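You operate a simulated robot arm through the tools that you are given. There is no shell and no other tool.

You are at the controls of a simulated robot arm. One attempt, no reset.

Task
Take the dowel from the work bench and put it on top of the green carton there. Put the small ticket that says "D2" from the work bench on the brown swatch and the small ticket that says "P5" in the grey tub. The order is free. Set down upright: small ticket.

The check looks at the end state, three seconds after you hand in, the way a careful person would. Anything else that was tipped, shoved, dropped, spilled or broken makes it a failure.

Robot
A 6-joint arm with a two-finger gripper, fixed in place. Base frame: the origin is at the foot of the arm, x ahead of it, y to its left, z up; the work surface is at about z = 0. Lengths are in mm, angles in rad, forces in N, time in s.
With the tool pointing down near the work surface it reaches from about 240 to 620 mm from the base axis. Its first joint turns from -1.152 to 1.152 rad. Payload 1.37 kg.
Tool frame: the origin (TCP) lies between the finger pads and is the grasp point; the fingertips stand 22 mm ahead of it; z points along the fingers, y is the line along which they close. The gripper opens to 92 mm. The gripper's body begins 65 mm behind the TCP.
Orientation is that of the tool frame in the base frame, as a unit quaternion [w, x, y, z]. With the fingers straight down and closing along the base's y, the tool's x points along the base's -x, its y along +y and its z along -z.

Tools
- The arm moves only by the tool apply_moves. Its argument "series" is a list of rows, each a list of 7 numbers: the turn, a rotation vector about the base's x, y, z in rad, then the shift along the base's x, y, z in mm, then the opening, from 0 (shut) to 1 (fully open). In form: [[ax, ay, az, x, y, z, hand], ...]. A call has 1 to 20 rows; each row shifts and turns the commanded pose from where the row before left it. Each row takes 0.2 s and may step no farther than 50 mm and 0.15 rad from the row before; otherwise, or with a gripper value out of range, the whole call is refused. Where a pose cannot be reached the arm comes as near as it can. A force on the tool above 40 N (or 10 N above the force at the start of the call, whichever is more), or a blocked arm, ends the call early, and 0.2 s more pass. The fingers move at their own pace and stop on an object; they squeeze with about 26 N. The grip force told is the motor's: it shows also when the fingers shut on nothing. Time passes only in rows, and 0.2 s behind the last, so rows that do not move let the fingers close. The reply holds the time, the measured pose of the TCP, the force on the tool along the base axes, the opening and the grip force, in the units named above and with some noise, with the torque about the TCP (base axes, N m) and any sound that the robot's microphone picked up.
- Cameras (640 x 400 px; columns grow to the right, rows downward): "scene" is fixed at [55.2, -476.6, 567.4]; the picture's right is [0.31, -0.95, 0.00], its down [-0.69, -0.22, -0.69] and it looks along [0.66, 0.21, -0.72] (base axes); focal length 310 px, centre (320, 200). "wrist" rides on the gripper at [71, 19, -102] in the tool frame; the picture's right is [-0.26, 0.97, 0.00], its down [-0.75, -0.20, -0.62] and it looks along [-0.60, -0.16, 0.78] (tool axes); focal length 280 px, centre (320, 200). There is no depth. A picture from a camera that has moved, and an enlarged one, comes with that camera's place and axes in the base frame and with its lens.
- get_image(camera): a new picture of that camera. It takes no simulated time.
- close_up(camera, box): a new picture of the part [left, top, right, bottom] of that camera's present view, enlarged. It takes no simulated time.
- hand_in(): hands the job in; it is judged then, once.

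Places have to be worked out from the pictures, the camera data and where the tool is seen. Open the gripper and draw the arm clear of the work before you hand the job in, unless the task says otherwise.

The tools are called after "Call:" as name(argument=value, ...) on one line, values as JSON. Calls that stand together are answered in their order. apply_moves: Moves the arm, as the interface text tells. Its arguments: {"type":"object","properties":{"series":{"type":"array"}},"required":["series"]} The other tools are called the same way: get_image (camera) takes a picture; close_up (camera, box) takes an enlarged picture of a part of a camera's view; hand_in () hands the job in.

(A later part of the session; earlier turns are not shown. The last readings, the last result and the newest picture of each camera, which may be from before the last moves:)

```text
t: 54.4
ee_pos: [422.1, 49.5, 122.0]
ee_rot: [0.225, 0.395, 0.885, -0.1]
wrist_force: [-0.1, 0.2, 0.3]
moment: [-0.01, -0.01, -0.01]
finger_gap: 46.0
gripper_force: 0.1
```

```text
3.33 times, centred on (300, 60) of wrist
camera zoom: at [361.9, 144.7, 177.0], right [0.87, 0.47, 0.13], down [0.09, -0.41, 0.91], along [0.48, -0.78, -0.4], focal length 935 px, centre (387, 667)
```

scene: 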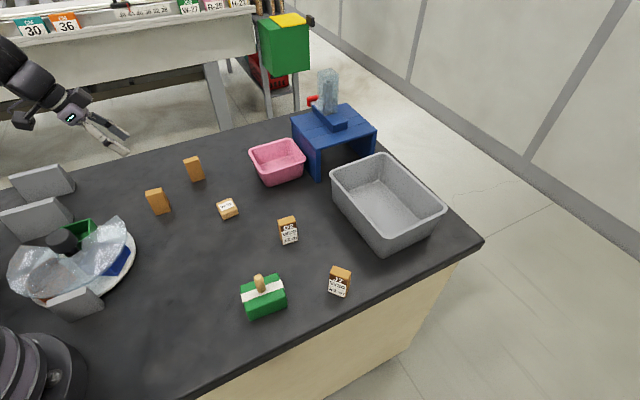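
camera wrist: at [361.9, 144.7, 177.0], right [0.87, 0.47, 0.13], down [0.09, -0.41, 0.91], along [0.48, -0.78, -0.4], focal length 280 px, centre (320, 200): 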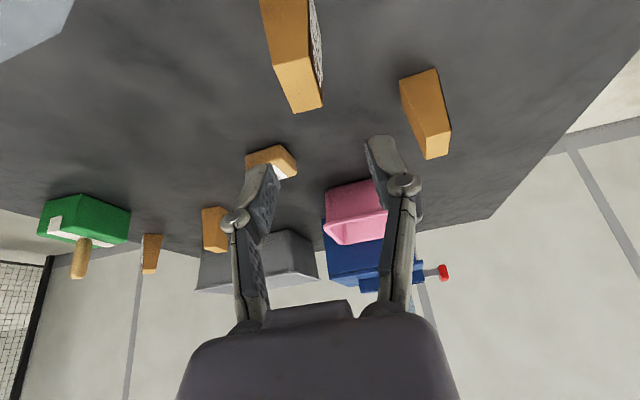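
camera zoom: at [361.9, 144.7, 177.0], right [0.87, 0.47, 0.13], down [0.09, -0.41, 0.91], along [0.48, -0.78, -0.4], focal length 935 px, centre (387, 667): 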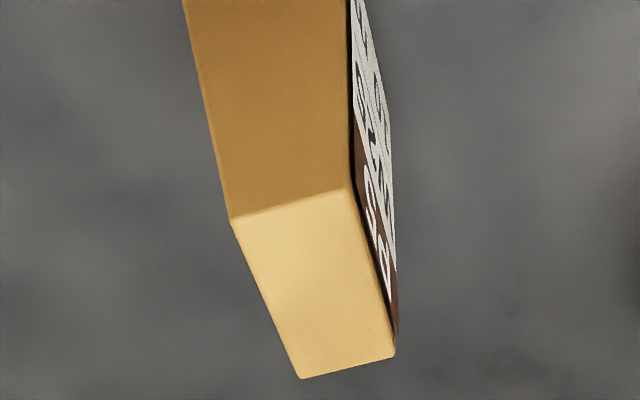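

The ticket centre averages (418, 49) and the pads are parallel to its faces. I'll nudge, lower to TCP z≈46, and inspect before closing.

Call:
apply_moves(series=[[0, 0, 0, -2, 1, -20, 0.5], [0, 0, 0, 0, 0, -20, 0.5], [0, 0, 0, 0, 0, -20, 0.5], [0, 0, 0, 0, 0, -15, 0.5], [0, 0, 0, 0, 0, 0, 0.5]])

Call:
get_image(camera="wrist")

Call:
close_up(camera="scene", box=[90, 150, 220, 250])

```text
t: 55.6
ee_pos: [418.6, 49.8, 46.3]
ee_rot: [0.225, 0.394, 0.885, -0.1]
wrist_force: [-0.4, -0.5, -1.4]
moment: [-0.01, 0.03, -0.01]
finger_gap: 45.9
gripper_force: 0.0
```

```text
taken
camera wrist: at [358.7, 145.8, 101.4], right [0.87, 0.47, 0.13], down [0.09, -0.41, 0.91], along [0.48, -0.78, -0.4], focal length 280 px, centre (320, 200)
```

wrist: 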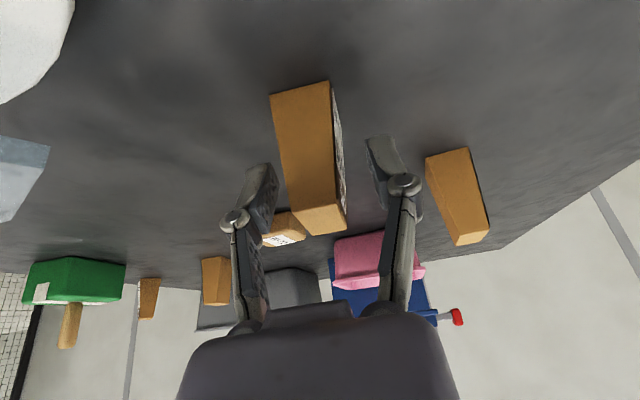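

```text
4.00 times, centred on (155, 200) of scene
camera zoom: at [55.2, -476.6, 567.4], right [0.31, -0.95, 0.0], down [-0.69, -0.22, -0.69], along [0.66, 0.21, -0.72], focal length 1238 px, centre (980, 200)
```

zoom: 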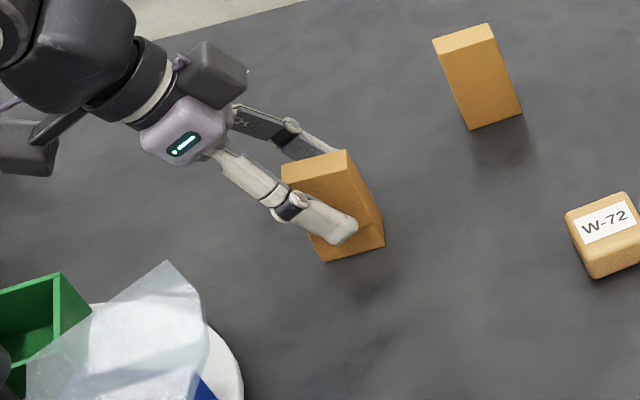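

The ticket is between the pads. Closing, then lifting.

Call:
apply_moves(series=[[0, 0, 0, 0, 0, 0, 0.3], [0, 0, 0, 0, 0, 0, 0.2], [0, 0, 0, 0, 0, 0, 0], [0, 0, 0, 0, 0, 0, 0], [0, 0, 0, 0, 0, 0, 0], [0, 0, 0, 0, 0, 5, 0], [0, 0, 0, 0, 0, 20, 0], [0, 0, 0, 0, 0, 30, 0]])

Call:
close_up(camera="scene", box=[90, 130, 220, 230])

Call:
get_image(camera="wrist")

```text
t: 57.4
ee_pos: [420.7, 50.6, 102.2]
ee_rot: [0.225, 0.395, 0.885, -0.102]
wrist_force: [0.9, -0.4, 0.3]
moment: [0.0, -0.01, 0.0]
finger_gap: 23.5
gripper_force: 26.5
```

```text
4.00 times, centred on (155, 180) of scene
camera zoom: at [55.2, -476.6, 567.4], right [0.31, -0.95, 0.0], down [-0.69, -0.22, -0.69], along [0.66, 0.21, -0.72], focal length 1238 px, centre (980, 280)
```

zoom: 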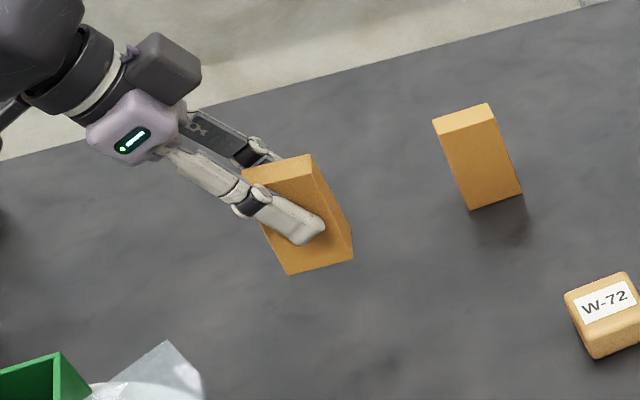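

```text
taken
camera wrist: at [359.7, 145.4, 157.3], right [0.87, 0.47, 0.12], down [0.09, -0.41, 0.91], along [0.48, -0.78, -0.4], focal length 280 px, centre (320, 200)
```

wrist: 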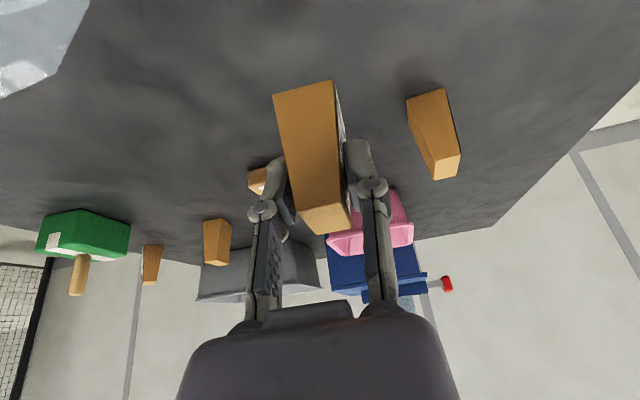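

P5 is held upright. I'll rise, carry it with the same tilt back to above the tub, and check.

Call:
apply_moves(series=[[0, 0, 0, 0, 0, 40, 0], [0, 0, 0, 0, 0, 40, 0], [0, 0, 0, 0, 0, 25, 0], [0, 0, 0, 8, -43, 0, 0], [0, 0, 0, 8, -43, 0, 0], [0, 0, 0, 8, -43, 0, 0], [0, 0, 0, 8, -43, 0, 0], [0, 0, 0, 8, -43, 0, 0], [0, 0, 0.03, 8, -43, 0, 0], [0, 0, 0.03, 8, -43, 0, 0], [0, 0, 0.03, 8, -43, 0, 0], [0, 0, 0, 8, -43, 0, 0], [0, 0, 0, 10, -43, 0, 0], [0, 0, 0, 12, -43, 0, 0], [0, 0, 0, 12, -43, 0, 0], [0, 0, 0, 0, 0, 0, 0]])

Call:
get_image(camera="scene")

Call:
get_image(camera="wrist")

```text
t: 60.8
ee_pos: [525.2, -465.3, 205.9]
ee_rot: [0.229, 0.353, 0.903, -0.089]
wrist_force: [0.3, -0.1, -0.5]
moment: [0.02, 0.01, 0.03]
finger_gap: 23.4
gripper_force: 25.9
```

```text
taken
```

scene: 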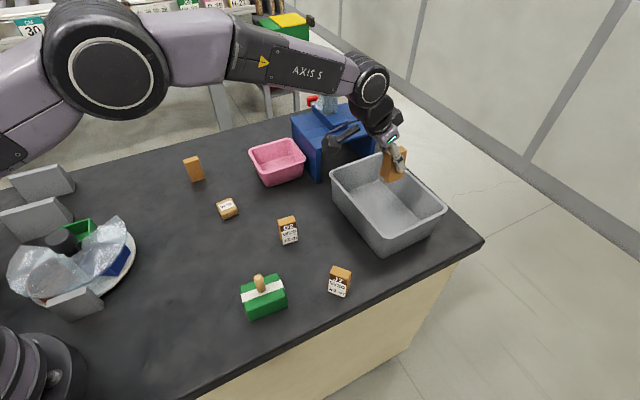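

```text
taken
camera wrist: at [456.7, -376.7, 261.2], right [0.83, 0.55, 0.12], down [0.13, -0.4, 0.91], along [0.55, -0.73, -0.4], focal length 280 px, centre (320, 200)
```

wrist: 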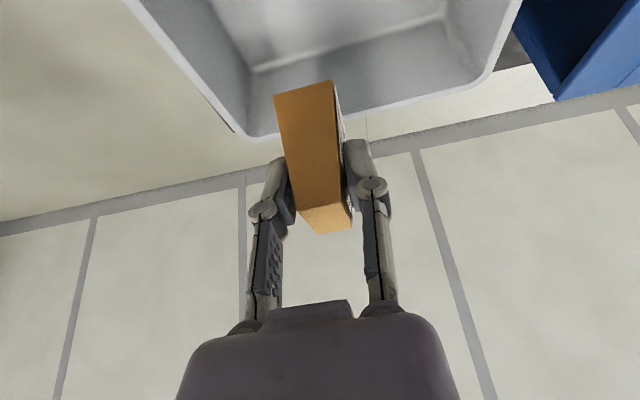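

Ticket and tub line up as in the dry run. I'll lower into the tub to a few centimetres above the floor.

Call:
apply_moves(series=[[0, 0, 0, 4, -3, -30, 0], [0, 0, 0, 0, 0, -30, 0], [0, 0, 0, 0, 0, -30, 0], [0, 0, 0, 0, 0, -25, 0], [0, 0, 0, 0, 0, -20, 0], [0, 0, 0, 0, 0, 0, 0]])

Call:
close_up(camera="scene", box=[310, 100, 460, 260])

Call:
get_image(camera="wrist")

```text
t: 62.2
ee_pos: [531.0, -469.8, 72.8]
ee_rot: [0.23, 0.354, 0.902, -0.092]
wrist_force: [0.5, 0.2, 0.1]
moment: [-0.01, 0.02, -0.01]
finger_gap: 23.5
gripper_force: 26.0
```

```text
2.50 times, centred on (385, 180) of scene
camera zoom: at [55.2, -476.6, 567.4], right [0.31, -0.95, 0.0], down [-0.69, -0.22, -0.69], along [0.66, 0.21, -0.72], focal length 774 px, centre (158, 250)
```

zoom: 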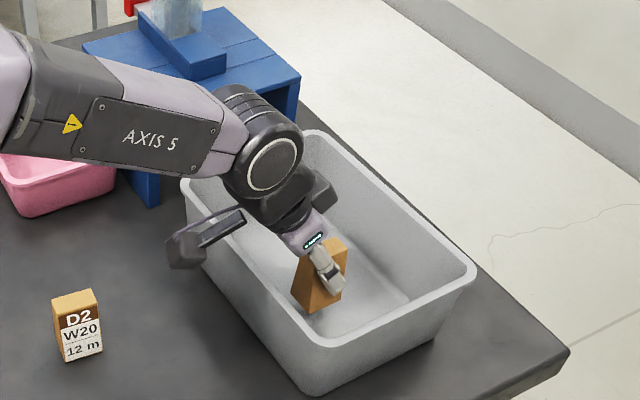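

```text
taken
camera wrist: at [461.3, -379.6, 128.0], right [0.82, 0.55, 0.12], down [0.13, -0.4, 0.91], along [0.55, -0.73, -0.4], focal length 280 px, centre (320, 200)
```

wrist: 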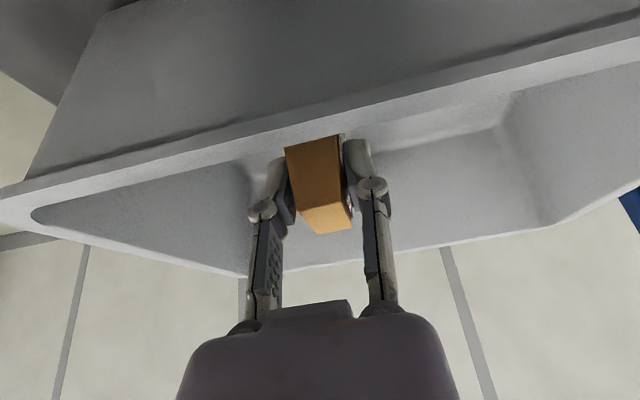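

It hangs clear of the walls, ~25 mm above the floor. Lowering in growing care until contact.

Call:
apply_moves(series=[[0, 0, 0, 0, 0, -8, 0], [0, 0, 0, 0, 0, -6, 0], [0, 0, 0, 0, 0, -3, 0], [0, 0, 0, 0, 0, 0, 0]])

Call:
apply_moves(series=[[0, 0, 0, 0, 0, -1.5, 0], [0, 0, 0, 0, 0, 0, 0]])

Call:
apply_moves(series=[[0, 0, 0, 0, 0, -1.5, 0], [0, 0, 0, 0, 0, 0, 0]])

```text
t: 63.2
ee_pos: [528.9, -469.4, 55.9]
ee_rot: [0.229, 0.354, 0.902, -0.092]
wrist_force: [0.3, 0.0, -0.8]
moment: [-0.01, 0.02, -0.02]
finger_gap: 23.4
gripper_force: 26.6
```

```text
t: 63.8
ee_pos: [528.9, -470.5, 52.8]
ee_rot: [0.229, 0.354, 0.902, -0.091]
wrist_force: [0.0, -0.5, 0.4]
moment: [0.01, -0.03, 0.0]
finger_gap: 23.4
gripper_force: 26.4
```

```text
t: 64.4
ee_pos: [528.3, -470.1, 52.9]
ee_rot: [0.231, 0.354, 0.902, -0.091]
wrist_force: [0.4, -1.0, 3.2]
moment: [0.02, -0.02, -0.02]
finger_gap: 23.3
gripper_force: 25.5
```

The upward force is starting (3 N); one more small step to seat it.

Call:
apply_moves(series=[[0, 0, 0, 0, 0, -0.8, 0], [0, 0, 0, 0, 0, 0, 0]])

Call:
close_up(camera="scene", box=[340, 140, 440, 240])

```text
t: 65.0
ee_pos: [529.7, -470.5, 52.8]
ee_rot: [0.231, 0.354, 0.902, -0.091]
wrist_force: [-0.7, -0.7, 8.9]
moment: [0.1, -0.03, -0.02]
finger_gap: 23.6
gripper_force: 25.9
```

```text
4.00 times, centred on (390, 190) of scene
camera zoom: at [55.1, -476.5, 567.4], right [0.31, -0.95, 0.0], down [-0.69, -0.22, -0.69], along [0.66, 0.21, -0.72], focal length 1238 px, centre (40, 240)
```

zoom: 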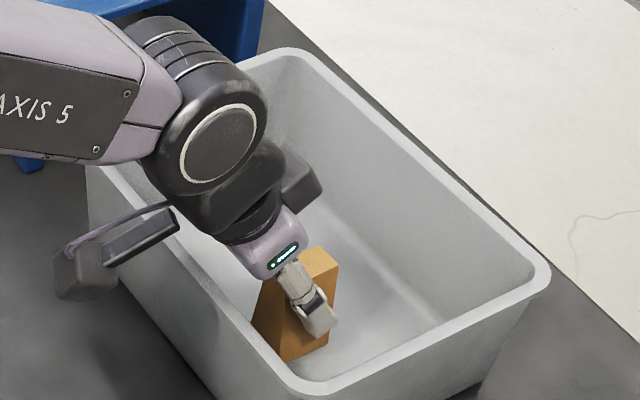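

Seated with ~9 N. Opening gently and then looking before withdrawing.

Call:
apply_moves(series=[[0, 0, 0, 0, 0, 0.5, 0], [0, 0, 0, 0, 0, 0, 0.3], [0, 0, 0, 0, 0, 0, 0.35], [0, 0, 0, 0, 0, 0, 0.4], [0, 0, 0, 0, 0, 0, 0.48], [0, 0, 0, 0, 0, 0, 0.48], [0, 0, 0, 0, 0, 0, 0.48]])

Call:
close_up(camera="scene", box=[340, 140, 440, 240])

Call:
get_image(camera="wrist")

```text
t: 66.6
ee_pos: [528.6, -470.6, 51.2]
ee_rot: [0.23, 0.354, 0.902, -0.091]
wrist_force: [0.4, -0.7, 0.5]
moment: [0.03, -0.03, -0.01]
finger_gap: 44.1
gripper_force: 0.1
```

```text
4.00 times, centred on (390, 190) of scene
camera zoom: at [55.2, -476.6, 567.4], right [0.31, -0.95, 0.0], down [-0.69, -0.22, -0.69], along [0.66, 0.21, -0.72], focal length 1238 px, centre (40, 240)
```

zoom: 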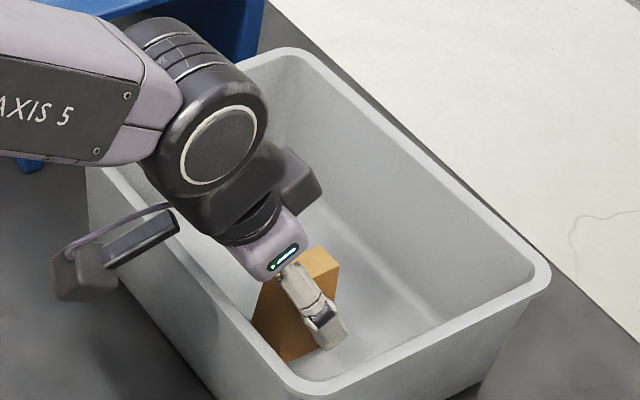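

```text
taken
camera wrist: at [460.1, -380.1, 106.8], right [0.83, 0.55, 0.12], down [0.13, -0.4, 0.91], along [0.55, -0.73, -0.4], focal length 280 px, centre (320, 200)
```

wrist: 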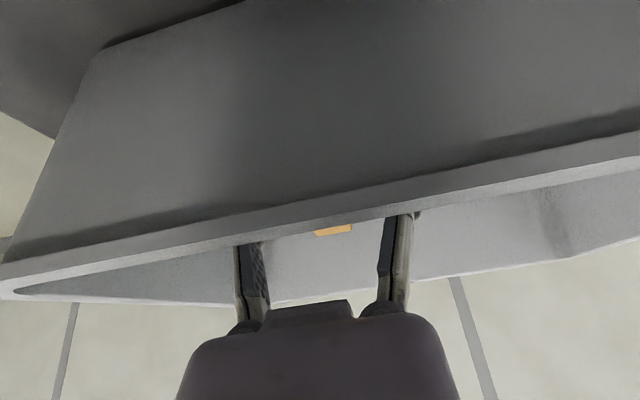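

P5 stands on the tub floor, fingers clear on both sides. Withdrawing straight up.

Call:
apply_moves(series=[[0, 0, 0, 0, 0, 8, 0.48], [0, 0, 0, 0, 0, 15, 0.48], [0, 0, 0, 0, 0, 25, 0.48], [0, 0, 0, 0, 0, 40, 0.48], [0, 0, 0, 0, 0, 45, 0.48], [0, 0, 0, 0, 0, 20, 0.48]])

Call:
close_up(camera="scene", box=[320, 110, 460, 260])

Call:
get_image(camera="wrist")

```text
t: 68.0
ee_pos: [529.9, -468.3, 204.5]
ee_rot: [0.229, 0.354, 0.902, -0.09]
wrist_force: [0.3, 1.1, 0.8]
moment: [0.0, -0.01, -0.04]
finger_gap: 44.1
gripper_force: 0.0
```

```text
2.67 times, centred on (390, 185) of scene
camera zoom: at [55.2, -476.6, 567.4], right [0.31, -0.95, 0.0], down [-0.69, -0.22, -0.69], along [0.66, 0.21, -0.72], focal length 825 px, centre (133, 240)
```

zoom: 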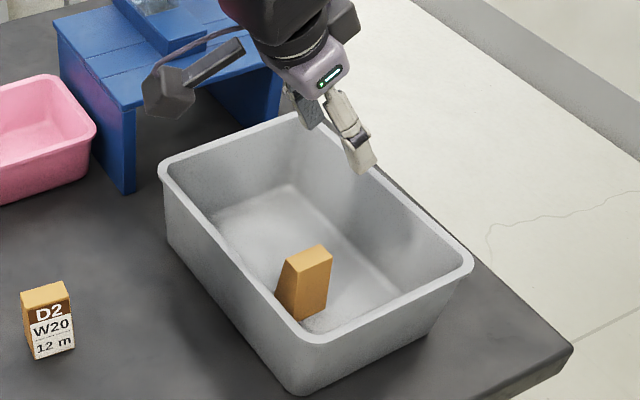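

```text
taken
camera wrist: at [460.6, -378.8, 259.3], right [0.83, 0.55, 0.12], down [0.13, -0.4, 0.91], along [0.55, -0.73, -0.4], focal length 280 px, centre (320, 200)
```

wrist: 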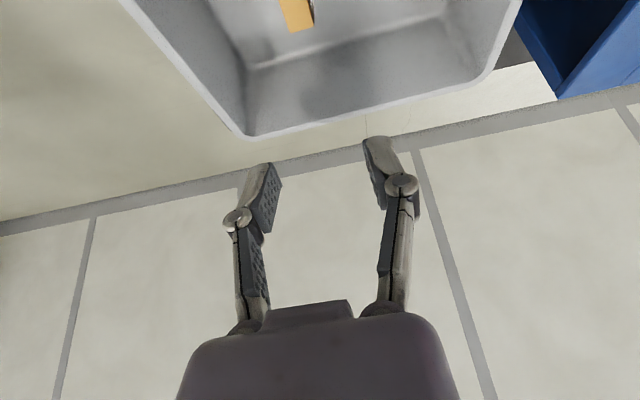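

P5 stands upright in the tub. Now for the turntable: I'll level the tool and fly to a hover above the knob to look at it closely.

Call:
apply_moves(series=[[0.085, 0.0915, 0, -20, 20, 10, 0.48], [0.085, 0.0915, 0, -20, 20, 10, 0.48], [0.085, 0.0915, 0, -20, 20, 10, 0.6], [0.085, 0.0915, 0, -20, 20, 10, 0.7], [0, 0, 0.104, -17, 40, -3, 1], [0, 0, 0.104, -17, 40, -3, 1], [0, 0, 0.104, -17, 40, -3, 1], [0, 0, 0.104, -17, 40, -3, 1], [0, 0, 0.104, -17, 40, -3, 1], [0, 0, 0.104, -17, 40, -3, 1], [0, 0, 0.104, -17, 40, -3, 1], [0, 0, 0.104, -17, 40, -3, 1], [0, 0, 0.104, -17, 40, -3, 1], [0, 0, 0.104, -17, 40, -3, 1], [0, 0, 0.104, -17, 40, -3, 1], [0, 0, 0.104, -17, 40, -3, 1], [0, 0, 0, 0, 0, 0, 1]])

Call:
get_image(camera="wrist")

Call:
get_image(camera="scene")

```text
t: 71.6
ee_pos: [247.1, 92.2, 211.4]
ee_rot: [-0.001, -0.248, 0.969, 0.0]
wrist_force: [0.3, 0.4, 0.6]
moment: [0.01, 0.03, 0.03]
finger_gap: 92.0
gripper_force: 0.1
```

```text
taken
camera wrist: at [174.9, 74.5, 312.4], right [-0.23, 0.97, 0.0], down [0.76, 0.18, 0.63], along [0.61, 0.15, -0.78], focal length 280 px, centre (320, 200)
```

wrist: 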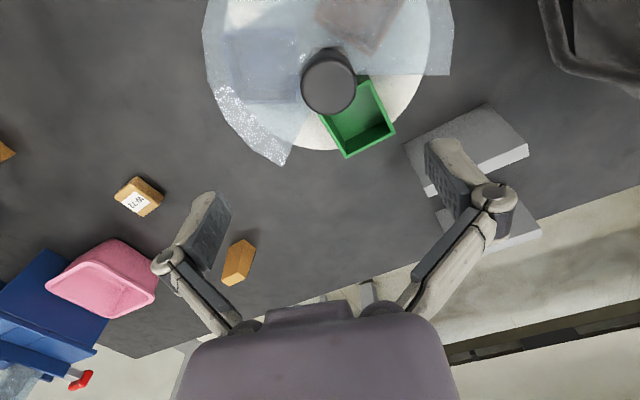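

```text
taken
```

scene: 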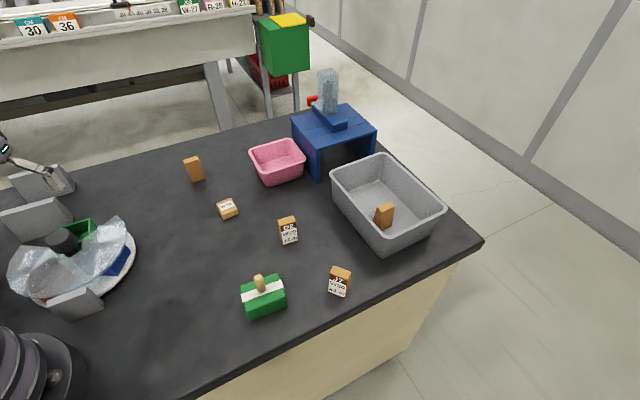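

Call:
close_up(camera="wrist", box=[190, 0, 470, 175])

Call:
close_up(camera="wrist", box=[290, 0, 420, 80])

```text
2.29 times, centred on (330, 88) of wrist
camera zoom: at [174.9, 74.5, 312.4], right [-0.23, 0.97, 0.0], down [0.76, 0.18, 0.63], along [0.61, 0.15, -0.78], focal length 641 px, centre (297, 457)
```

zoom: 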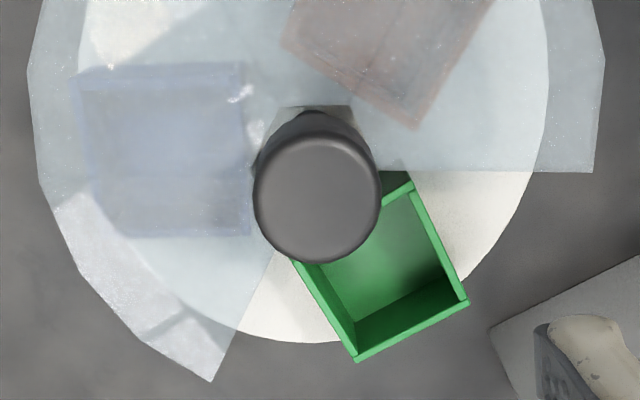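

```text
4.92 times, centred on (355, 40) of wrist
camera zoom: at [174.9, 74.5, 312.4], right [-0.23, 0.97, 0.0], down [0.76, 0.18, 0.63], along [0.61, 0.15, -0.78], focal length 1380 px, centre (148, 988)
```

zoom: 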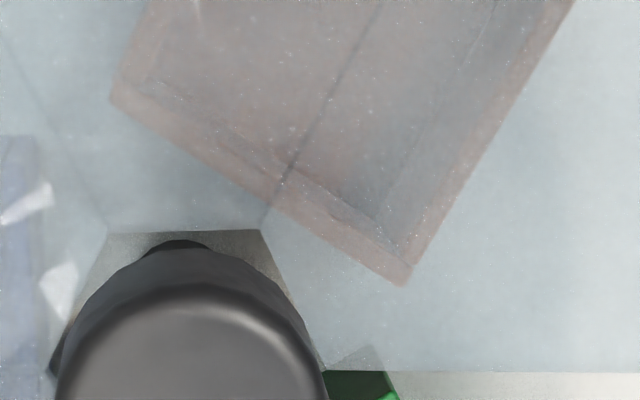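

The covered boxes are plainly open boxes and no flat patch shows on the plate. Before turning anything, I'll check the one place not yet seen — under the left part of the blue stand — from over the tub's corner.

Call:
apply_moves(series=[[0, 0, 0.05, 19.4, -41, -3, 1], [0, 0, 0.05, 19.4, -41, -3, 1], [0, 0, 0.05, 19.4, -41, -3, 1], [0, 0, 0.05, 19.4, -41, -3, 1], [0, 0, 0.05, 19.4, -41, -3, 1], [0, 0, 0.05, 19.4, -41, -3, 1], [0, 0, 0.05, 19.4, -41, -3, 1], [0, 0, 0.05, 19.4, -41, -3, 1], [0, 0, 0.05, 19.4, -41, -3, 1], [0, 0, 0.05, 19.4, -41, -3, 1], [0, 0, 0.05, 19.4, -41, -5, 1], [0, 0, 0, 15, -35, -10, 1], [0, 0, 0, 0, 0, -20, 1]])

Call:
get_image(camera="wrist")

```text
t: 74.4
ee_pos: [474.8, -396.0, 142.4]
ee_rot: [-0.001, -0.502, 0.865, 0.001]
wrist_force: [-0.1, 0.0, 0.3]
moment: [-0.02, 0.04, -0.02]
finger_gap: 91.8
gripper_force: 0.0
```

```text
taken
camera wrist: at [421.9, -447.4, 243.8], right [-0.71, 0.71, 0.0], down [0.55, 0.55, 0.62], along [0.44, 0.44, -0.78], focal length 280 px, centre (320, 200)
```

wrist: 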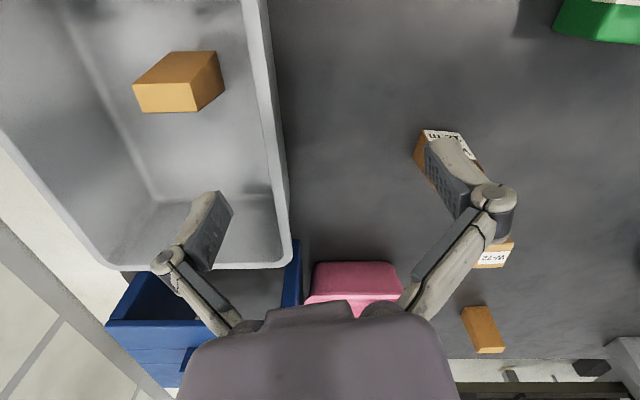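

Call:
close_up(camera="wrist", box=[100, 220, 320, 360])

```text
2.86 times, centred on (210, 290) of wrist
camera zoom: at [421.9, -447.4, 243.8], right [-0.71, 0.71, 0.0], down [0.55, 0.55, 0.62], along [0.44, 0.44, -0.78], focal length 801 px, centre (634, -57)
```

zoom: 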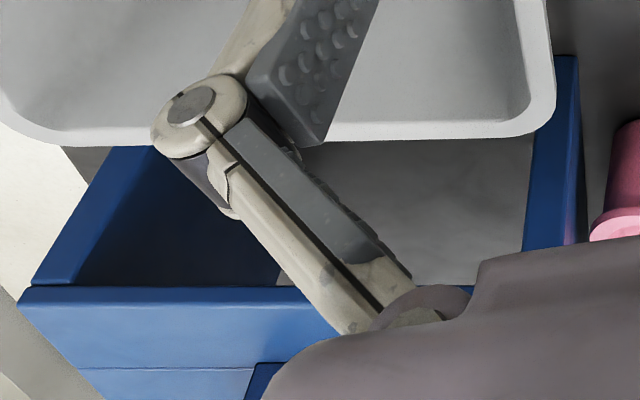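

Nothing brown under the stand, so the brown box on the turntable is the only brown target within reach. The knob triangulates to (237, 97) with its top at z≈98; I'll fly back over it with the fingers half open.

Call:
apply_moves(series=[[0, 0, 0, 0, 0, 40, 1], [0, 0, -0.05, -19.8, 41, 3, 1], [0, 0, -0.05, -19.8, 41, 3, 1], [0, 0, -0.05, -19.8, 41, 3, 1], [0, 0, -0.05, -19.8, 41, 3, 1], [0, 0, -0.05, -19.8, 41, 3, 1], [0, 0, -0.05, -19.8, 41, 3, 1], [0, 0, -0.05, -19.8, 41, 3, 1], [0, 0, -0.05, -19.8, 41, 0, 1], [0, 0, -0.05, -19.8, 41, 0, 0.7], [0, 0, -0.05, -19.8, 41, 0, 0.7], [0, 0, -0.05, -19.8, 41, 0, 0.7], [0, 0, 0, -20, 42, 0, 0.7], [0, 0, 0, 0, 0, -25, 0.7], [0, 0, 0, 0, 0, -25, 0.7], [0, 0, 0, 0, 0, 0, 0.7]])

Call:
get_image(camera="wrist")

Call:
close_up(camera="scene", box=[0, 140, 150, 320])

```text
t: 77.8
ee_pos: [235.2, 97.4, 154.9]
ee_rot: [-0.001, -0.248, 0.969, 0.0]
wrist_force: [0.6, -0.4, -0.3]
moment: [0.02, -0.01, -0.02]
finger_gap: 64.5
gripper_force: 0.0
```

```text
taken
camera wrist: at [163.8, 80.7, 256.4], right [-0.23, 0.97, 0.0], down [0.76, 0.18, 0.63], along [0.61, 0.15, -0.78], focal length 280 px, centre (320, 200)
```

wrist: 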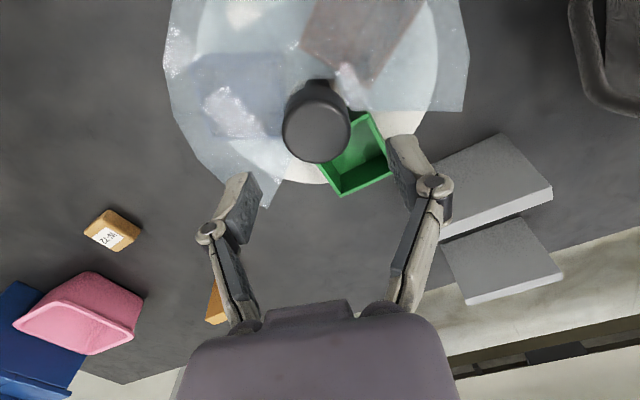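

```text
2.22 times, centred on (75, 230) of scene
camera zoom: at [55.2, -476.6, 567.4], right [0.31, -0.95, 0.0], down [-0.69, -0.22, -0.69], along [0.66, 0.21, -0.72], focal length 688 px, centre (864, 133)
```

zoom: 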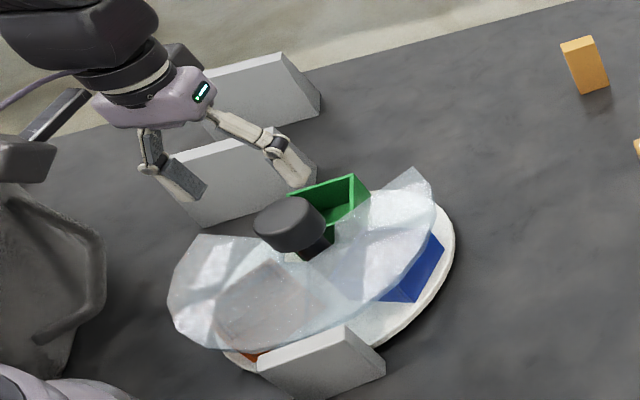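

The knob centre is at about (235, 97), right under the TCP. Lowering around it to TCP z≈101 with the fingertips staying above the film.

Call:
apply_moves(series=[[0, 0, 0, 0, 0, -25, 0.7], [0, 0, 0, 0, 0, -15, 0.7], [0, 0, 0, 0, 0, -13, 0.7], [0, 0, 0, 0, 0, 0, 0.7]])

Call:
get_image(camera="wrist")

Call:
close_up(camera="scene", box=[10, 180, 130, 310])

```text
t: 78.8
ee_pos: [235.4, 97.6, 101.3]
ee_rot: [0.0, -0.248, 0.969, 0.001]
wrist_force: [0.2, -0.5, -0.8]
moment: [-0.02, 0.02, 0.03]
finger_gap: 64.5
gripper_force: 0.1
```

```text
taken
camera wrist: at [163.7, 80.6, 203.6], right [-0.23, 0.97, 0.0], down [0.76, 0.18, 0.63], along [0.61, 0.15, -0.78], focal length 280 px, centre (320, 200)
```

wrist: 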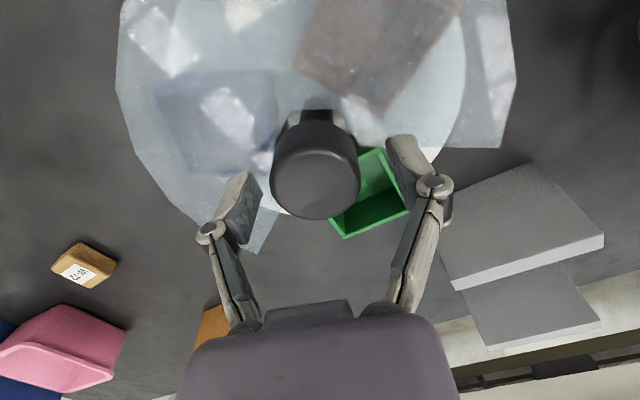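

```text
3.08 times, centred on (70, 245) of scene
camera zoom: at [55.2, -476.6, 567.4], right [0.31, -0.95, 0.0], down [-0.69, -0.22, -0.69], along [0.66, 0.21, -0.72], focal length 952 px, centre (1089, 62)
```

zoom: 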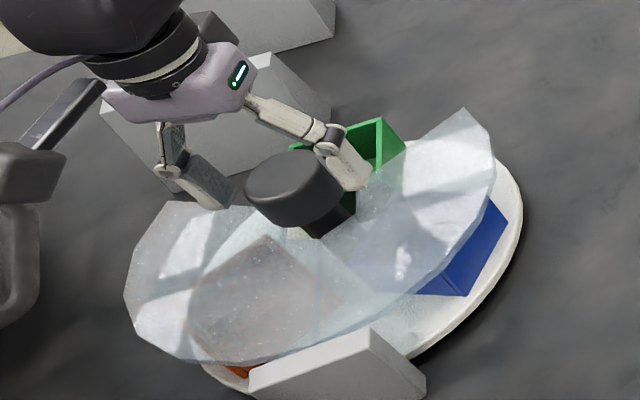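

The knob is centred between the pads. I'll close on it and look at the readings.

Call:
apply_moves(series=[[0, 0, 0, 0, 0, 0, 0.5], [0, 0, 0, 0, 0, 0, 0.4], [0, 0, 0, 0, 0, 0, 0.3], [0, 0, 0, 0, 0, 0, 0.3], [0, 0, 0, 0, 0, 0, 0.3]])

Call:
get_image(camera="wrist")

```text
t: 80.0
ee_pos: [236.1, 98.1, 102.0]
ee_rot: [-0.001, -0.248, 0.969, 0.0]
wrist_force: [11.5, -23.0, 2.0]
moment: [-0.37, -0.3, -0.03]
finger_gap: 45.4
gripper_force: 13.4
```

```text
taken
camera wrist: at [163.9, 80.6, 203.7], right [-0.23, 0.97, 0.0], down [0.76, 0.18, 0.63], along [0.61, 0.15, -0.78], focal length 280 px, centre (320, 200)
```

wrist: 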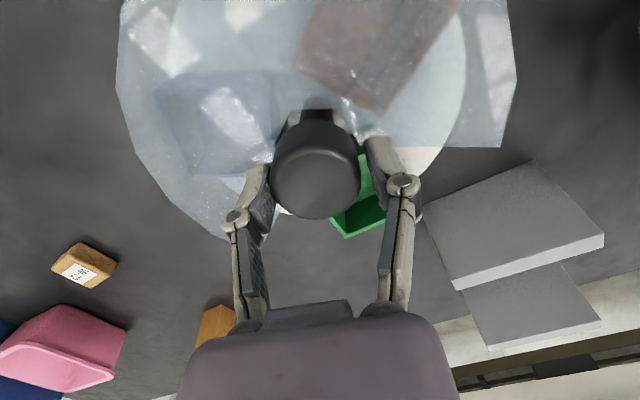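

Only the −y finger touches (25 N sideways), so the TCP is ~2 mm off-centre. I'll shift in the direction of the force while closing.

Call:
apply_moves(series=[[0, 0, 0, 0.5, -0.9, 0, 0.3], [0, 0, 0, 0.5, -0.9, 0, 0.3], [0, 0, 0, 0, 0, 0, 0.3]])

```text
t: 80.8
ee_pos: [235.8, 94.9, 102.6]
ee_rot: [0.001, -0.248, 0.969, 0.0]
wrist_force: [9.1, -16.0, 9.8]
moment: [-0.44, -0.27, 0.03]
finger_gap: 41.9
gripper_force: 10.6
```

The side force is dropping. Another small shift.

Call:
apply_moves(series=[[0, 0, 0, 0.5, -0.9, 0, 0.3], [0, 0, 0, 0.5, -0.9, 0, 0.3], [0, 0, 0, 0, 0, 0, 0.3]])

Call:
get_image(camera="wrist")

```text
t: 81.5
ee_pos: [236.1, 95.3, 100.7]
ee_rot: [0.0, -0.252, 0.968, 0.0]
wrist_force: [-2.4, 5.0, 0.2]
moment: [0.09, 0.15, -0.01]
finger_gap: 41.2
gripper_force: 27.8
stopped in row 3: the force on the tool passed its limit at 44 N (the readings are from after the stop); the commanded pose is now the measured one
```

```text
taken
camera wrist: at [164.7, 77.8, 203.3], right [-0.24, 0.97, 0.0], down [0.76, 0.19, 0.62], along [0.61, 0.15, -0.78], focal length 280 px, centre (320, 200)
```

wrist: 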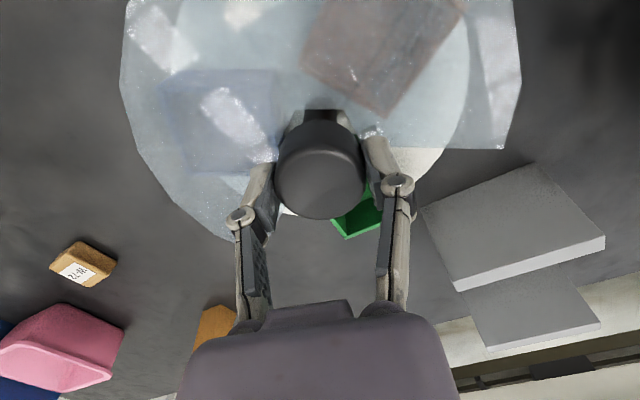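

Both pads now hold the knob (gap 41, residual force small). I'll try a small clockwise turn and see whether the plate or the cover follows.

Call:
apply_moves(series=[[0, 0, 0, 0, 0, 0, 0], [0, 0, -0.08, 0, 0, 0, 0], [0, 0, -0.08, 0, 0, 0, 0], [0, 0, -0.08, 0, 0, 0, 0], [0, 0, 0, 0, 0, 0, 0]])

Call:
get_image(camera="wrist")

Call:
close_up(camera="scene", box=[10, 180, 130, 310])

```text
t: 82.7
ee_pos: [236.2, 95.4, 101.8]
ee_rot: [0.001, -0.133, 0.991, 0.0]
wrist_force: [2.3, -1.9, -15.3]
moment: [0.04, -0.18, 0.01]
finger_gap: 41.3
gripper_force: 28.2
```

```text
taken
camera wrist: at [162.5, 95.5, 203.4], right [0.0, 1.0, 0.0], down [0.78, 0.0, 0.62], along [0.62, 0.0, -0.78], focal length 280 px, centre (320, 200)
```

wrist: 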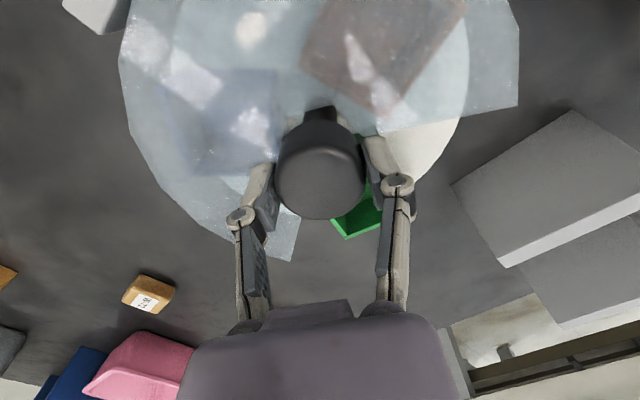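

```text
3.08 times, centred on (70, 245) of scene
camera zoom: at [55.2, -476.6, 567.4], right [0.31, -0.95, 0.0], down [-0.69, -0.22, -0.69], along [0.66, 0.21, -0.72], focal length 952 px, centre (1089, 62)
```

zoom: 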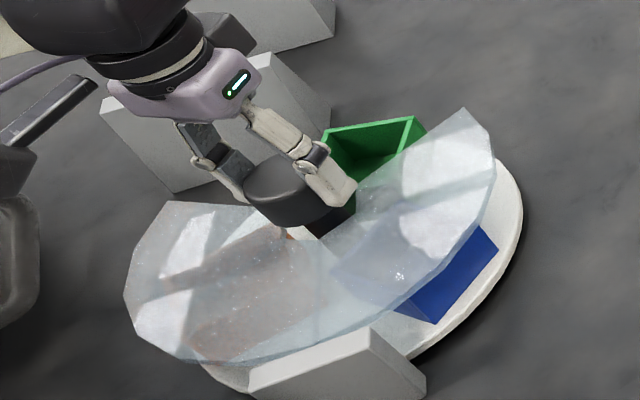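

The plate follows the knob and the film stays put. I'll continue clockwise; about 1.85 rad remain to bring the brown box to the opening.

Call:
apply_moves(series=[[0, 0, -0.1, 0, 0, -0.3, 0], [0, 0, -0.1, 0, 0, 0, 0], [0, 0, -0.1, 0, 0, 0, 0], [0, 0, -0.1, 0, 0, 0, 0], [0, 0, -0.1, 0, 0, 0, 0], [0, 0, -0.1, 0, 0, 0, 0], [0, 0, 0, 0, 0, 0, 0]])

Call:
close_up(camera="scene", box=[10, 180, 130, 310])

```text
t: 84.2
ee_pos: [237.2, 94.3, 100.8]
ee_rot: [0.0, 0.166, 0.986, 0.0]
wrist_force: [-5.6, 5.1, 23.9]
moment: [0.13, -0.02, -0.02]
finger_gap: 41.3
gripper_force: 27.8
```

```text
3.08 times, centred on (70, 245) of scene
camera zoom: at [55.1, -476.6, 567.4], right [0.31, -0.95, 0.0], down [-0.69, -0.22, -0.69], along [0.66, 0.21, -0.72], focal length 952 px, centre (1089, 62)
```

zoom: 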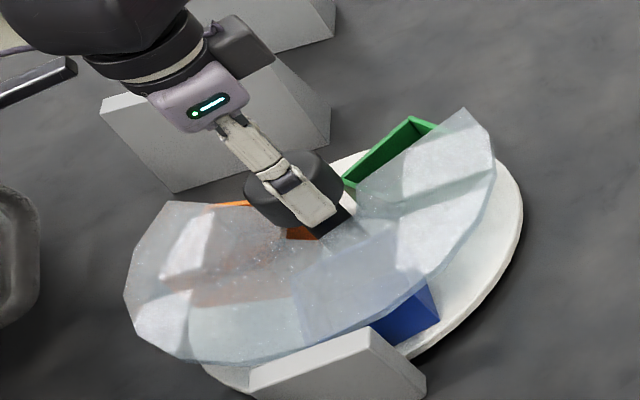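

The plate is turning well (0.84 rad done); the vertical force is +24 N so I'll ease up 0.2 mm and keep turning.

Call:
apply_moves(series=[[0, 0, 0, 0, 0, 0.2, 0], [0, 0, -0.1, 0, 0, 0, 0], [0, 0, -0.1, 0, 0, 0, 0], [0, 0, -0.1, 0, 0, 0, 0], [0, 0, -0.1, 0, 0, 0, 0], [0, 0, -0.1, 0, 0, 0, 0], [0, 0, -0.1, 0, 0, 0, 0], [0, 0, 0, 0, 0, 0, 0]])

Call:
close_up(camera="scene", box=[10, 180, 130, 310])

```text
t: 86.0
ee_pos: [237.7, 95.6, 102.6]
ee_rot: [0.001, 0.451, 0.893, 0.0]
wrist_force: [9.2, -14.4, 10.5]
moment: [-0.14, 0.15, 0.02]
finger_gap: 41.7
gripper_force: 27.8
```

```text
3.08 times, centred on (70, 245) of scene
camera zoom: at [55.1, -476.6, 567.4], right [0.31, -0.95, 0.0], down [-0.69, -0.22, -0.69], along [0.66, 0.21, -0.72], focal length 952 px, centre (1089, 62)
```

zoom: 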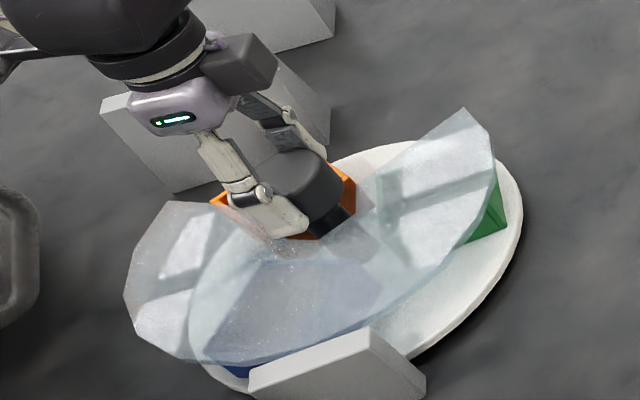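

In open light the box looks orange rather than brown. I'll look with the wrist camera before turning further.

Call:
get_image(camera="wrist")

Call:
close_up(camera="scene", box=[40, 200, 100, 270])

```text
taken
camera wrist: at [210.0, 163.5, 203.1], right [0.93, 0.36, 0.0], down [0.28, -0.73, 0.62], along [0.23, -0.58, -0.78], focal length 280 px, centre (320, 200)
```

wrist: 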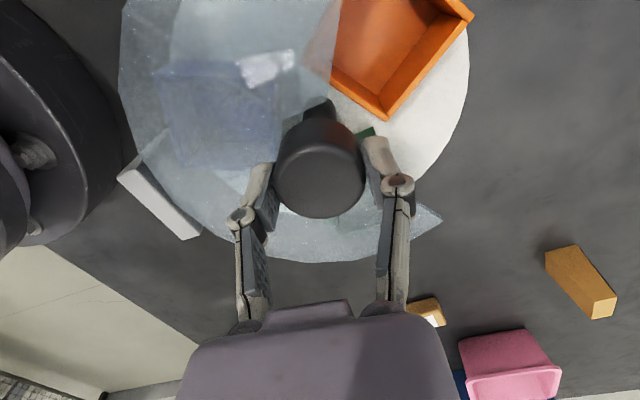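

```text
5.71 times, centred on (70, 235) of scene
camera zoom: at [55.1, -476.6, 567.4], right [0.31, -0.95, 0.0], down [-0.69, -0.22, -0.69], along [0.66, 0.21, -0.72], focal length 1768 px, centre (1749, 0)
```

zoom: 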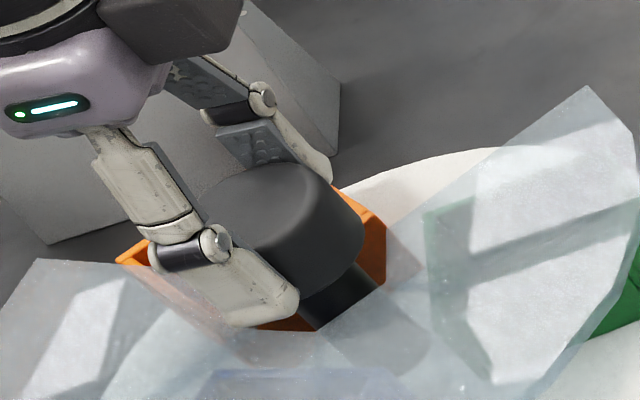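

The exposed box is orange and empty, so it isn't the brown swatch; I'll turn the plate back afterwards. From here the third block's inner face may be readable, so I'll magnify that and the surroundings.

Call:
close_up(camera="wrist", box=[90, 110, 250, 260])

Call:
close_up(camera="wrist", box=[300, 0, 480, 130])

Call:
close_up(camera="wrist", box=[140, 30, 300, 180])

```text
2.67 times, centred on (170, 185) of wrist
camera zoom: at [210.0, 163.5, 203.1], right [0.93, 0.36, 0.0], down [0.28, -0.73, 0.62], along [0.23, -0.58, -0.78], focal length 748 px, centre (720, 240)
```

zoom: 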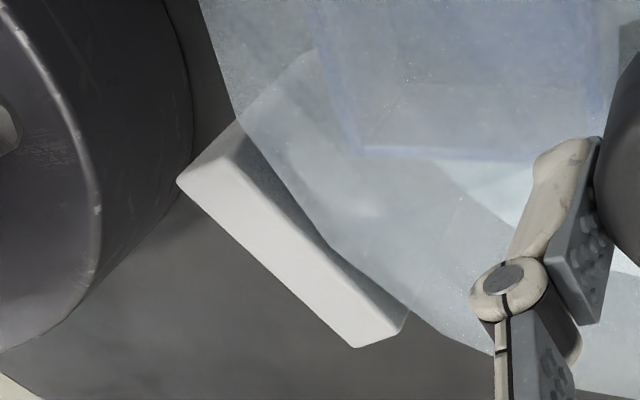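

```text
3.08 times, centred on (390, 65) of wrist
camera zoom: at [210.0, 163.5, 203.1], right [0.93, 0.36, 0.0], down [0.28, -0.73, 0.62], along [0.23, -0.58, -0.78], focal length 863 px, centre (105, 615)
```

zoom: 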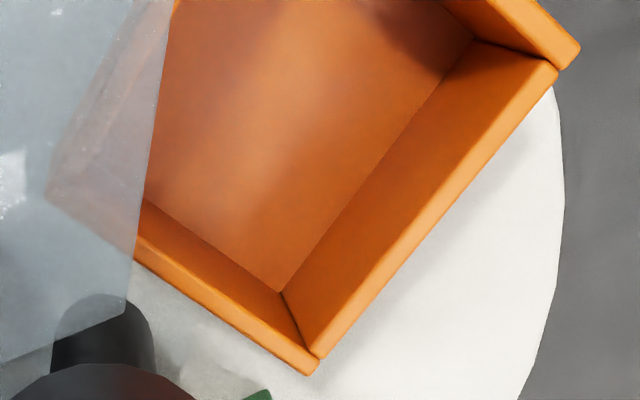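

```text
2.67 times, centred on (220, 105) of wrist
camera zoom: at [210.0, 163.5, 203.1], right [0.93, 0.36, 0.0], down [0.28, -0.73, 0.62], along [0.23, -0.58, -0.78], focal length 748 px, centre (587, 453)
```

zoom: 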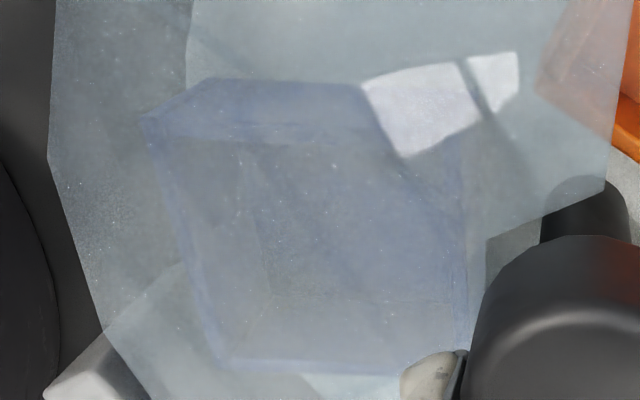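

The orange box is empty and the third block is blank, so the turntable isn't the target. I'll turn it back exactly the 1.44 rad I turned it.

Call:
apply_moves(series=[[0, 0, 0.1, 0, 0, 0, 0], [0, 0, 0.1, 0, 0, 0, 0], [0, 0, 0.1, 0, 0, 0, 0], [0, 0, 0.1, 0, 0, 0, 0], [0, 0, 0.1, 0, 0, 0, 0], [0, 0, 0.1, 0, 0, 0, 0], [0, 0, 0, 0, 0, 0, 0]])

Call:
apply_moves(series=[[0, 0, 0.1, 0, 0, 0, 0], [0, 0, 0.1, 0, 0, 0, 0], [0, 0, 0.1, 0, 0, 0, 0], [0, 0, 0.1, 0, 0, 0, 0], [0, 0, 0.1, 0, 0, 0, 0], [0, 0, 0.1, 0, 0, 0, 0], [0, 0, 0.08, 0, 0, 0, 0], [0, 0, 0.08, 0, 0, 0, 0], [0, 0, 0.08, 0, 0, 0, 0], [0, 0, 0, 0, 0, 0, 0]])

Call:
get_image(camera="wrist")

Call:
close_up(camera="scene", box=[10, 180, 130, 310])

```text
t: 87.7
ee_pos: [237.9, 96.0, 102.6]
ee_rot: [0.001, 0.165, 0.986, 0.0]
wrist_force: [7.2, -8.9, 4.8]
moment: [-0.18, -0.39, 0.03]
finger_gap: 41.5
gripper_force: 28.2
```

```text
t: 89.8
ee_pos: [237.3, 95.7, 102.3]
ee_rot: [0.0, -0.252, 0.968, 0.001]
wrist_force: [9.4, -0.8, -15.9]
moment: [0.2, -0.51, 0.02]
finger_gap: 41.3
gripper_force: 28.1
```

```text
taken
camera wrist: at [165.0, 78.0, 203.0], right [-0.24, 0.97, 0.0], down [0.76, 0.19, 0.63], along [0.61, 0.15, -0.78], focal length 280 px, centre (320, 200)
```

wrist: 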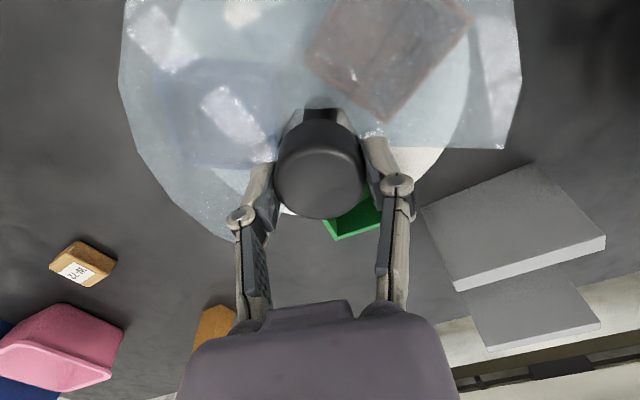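

```text
3.08 times, centred on (70, 245) of scene
camera zoom: at [55.2, -476.6, 567.4], right [0.31, -0.95, 0.0], down [-0.69, -0.22, -0.69], along [0.66, 0.21, -0.72], focal length 952 px, centre (1089, 62)
```

zoom: 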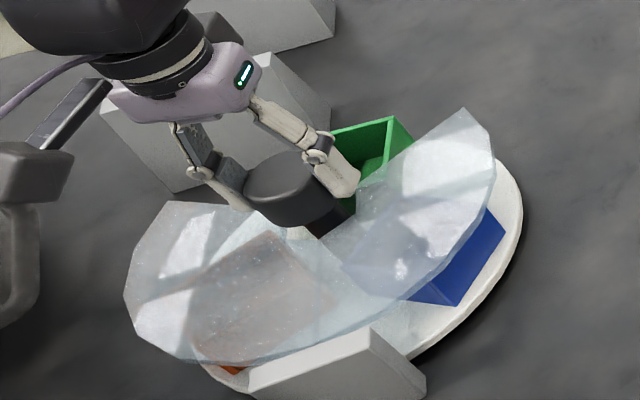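

The plate came back but sits about 0.08 rad short of its original place (boxes' corners compare so). I'll add that.

Call:
apply_moves(series=[[0, 0, 0.05, 0, 0, 0, 0], [0, 0, 0.035, 0, 0, 0, 0], [0, 0, 0, 0, 0, 0, 0]])

Call:
close_up(camera="scene", box=[10, 180, 130, 310])

```text
t: 90.7
ee_pos: [236.6, 95.3, 101.1]
ee_rot: [0.001, -0.292, 0.956, 0.0]
wrist_force: [17.9, -15.0, -27.2]
moment: [-0.04, -0.2, 0.07]
finger_gap: 41.2
gripper_force: 28.1
```

```text
3.08 times, centred on (70, 245) of scene
camera zoom: at [55.2, -476.6, 567.4], right [0.31, -0.95, 0.0], down [-0.69, -0.22, -0.69], along [0.66, 0.21, -0.72], focal length 952 px, centre (1089, 62)
```

zoom: 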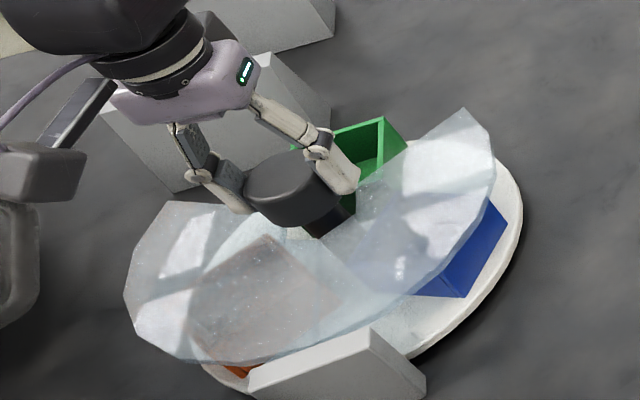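

The boxes match their original places again. Releasing the knob and rising straight up.

Call:
apply_moves(series=[[0, 0, 0, 0, 0, -0.2, 0.5], [0, 0, 0, 0, 0, 0, 0.6], [0, 0, 0, 0, 0, 0, 0.7], [0, 0, 0, 0, 0, 0, 0.7], [0, 0, 0, 0, 0, 20, 0.7], [0, 0, 0, 0, 0, 40, 0.7], [0, 0, 0, 0, 0, 40, 0.7]])

Call:
close_up(camera="scene", box=[10, 180, 130, 310])

Call:
close_up(camera="scene", box=[205, 190, 250, 225])

```text
t: 92.2
ee_pos: [237.5, 96.4, 203.2]
ee_rot: [-0.001, -0.292, 0.956, -0.001]
wrist_force: [0.7, 0.4, 0.5]
moment: [-0.04, 0.02, 0.0]
finger_gap: 64.4
gripper_force: 0.1
```

```text
3.08 times, centred on (70, 245) of scene
camera zoom: at [55.2, -476.6, 567.4], right [0.31, -0.95, 0.0], down [-0.69, -0.22, -0.69], along [0.66, 0.21, -0.72], focal length 952 px, centre (1089, 62)
```

zoom: 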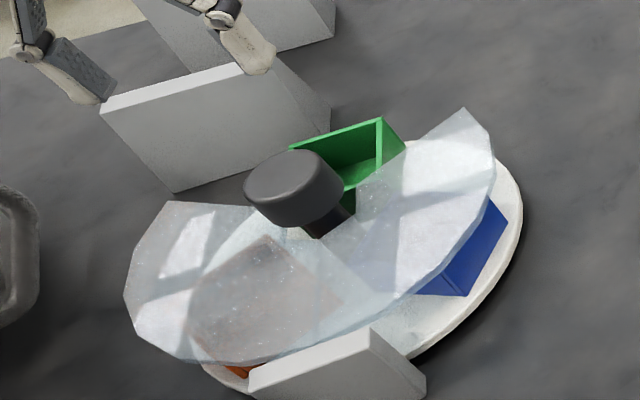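

```text
11.43 times, centred on (228, 208) of scene
camera zoom: at [55.2, -476.6, 567.4], right [0.31, -0.95, 0.0], down [-0.69, -0.22, -0.69], along [0.66, 0.21, -0.72], focal length 3537 px, centre (1377, 114)
```

zoom: 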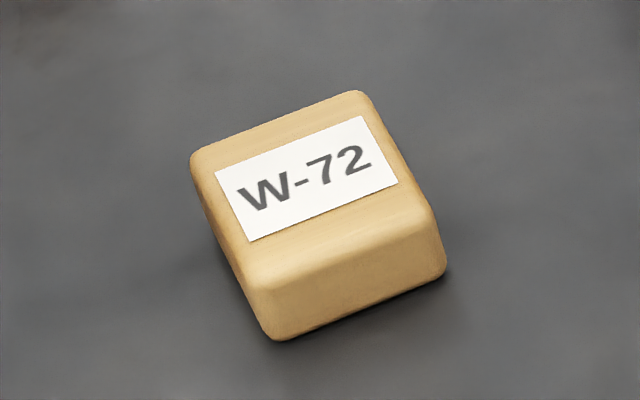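

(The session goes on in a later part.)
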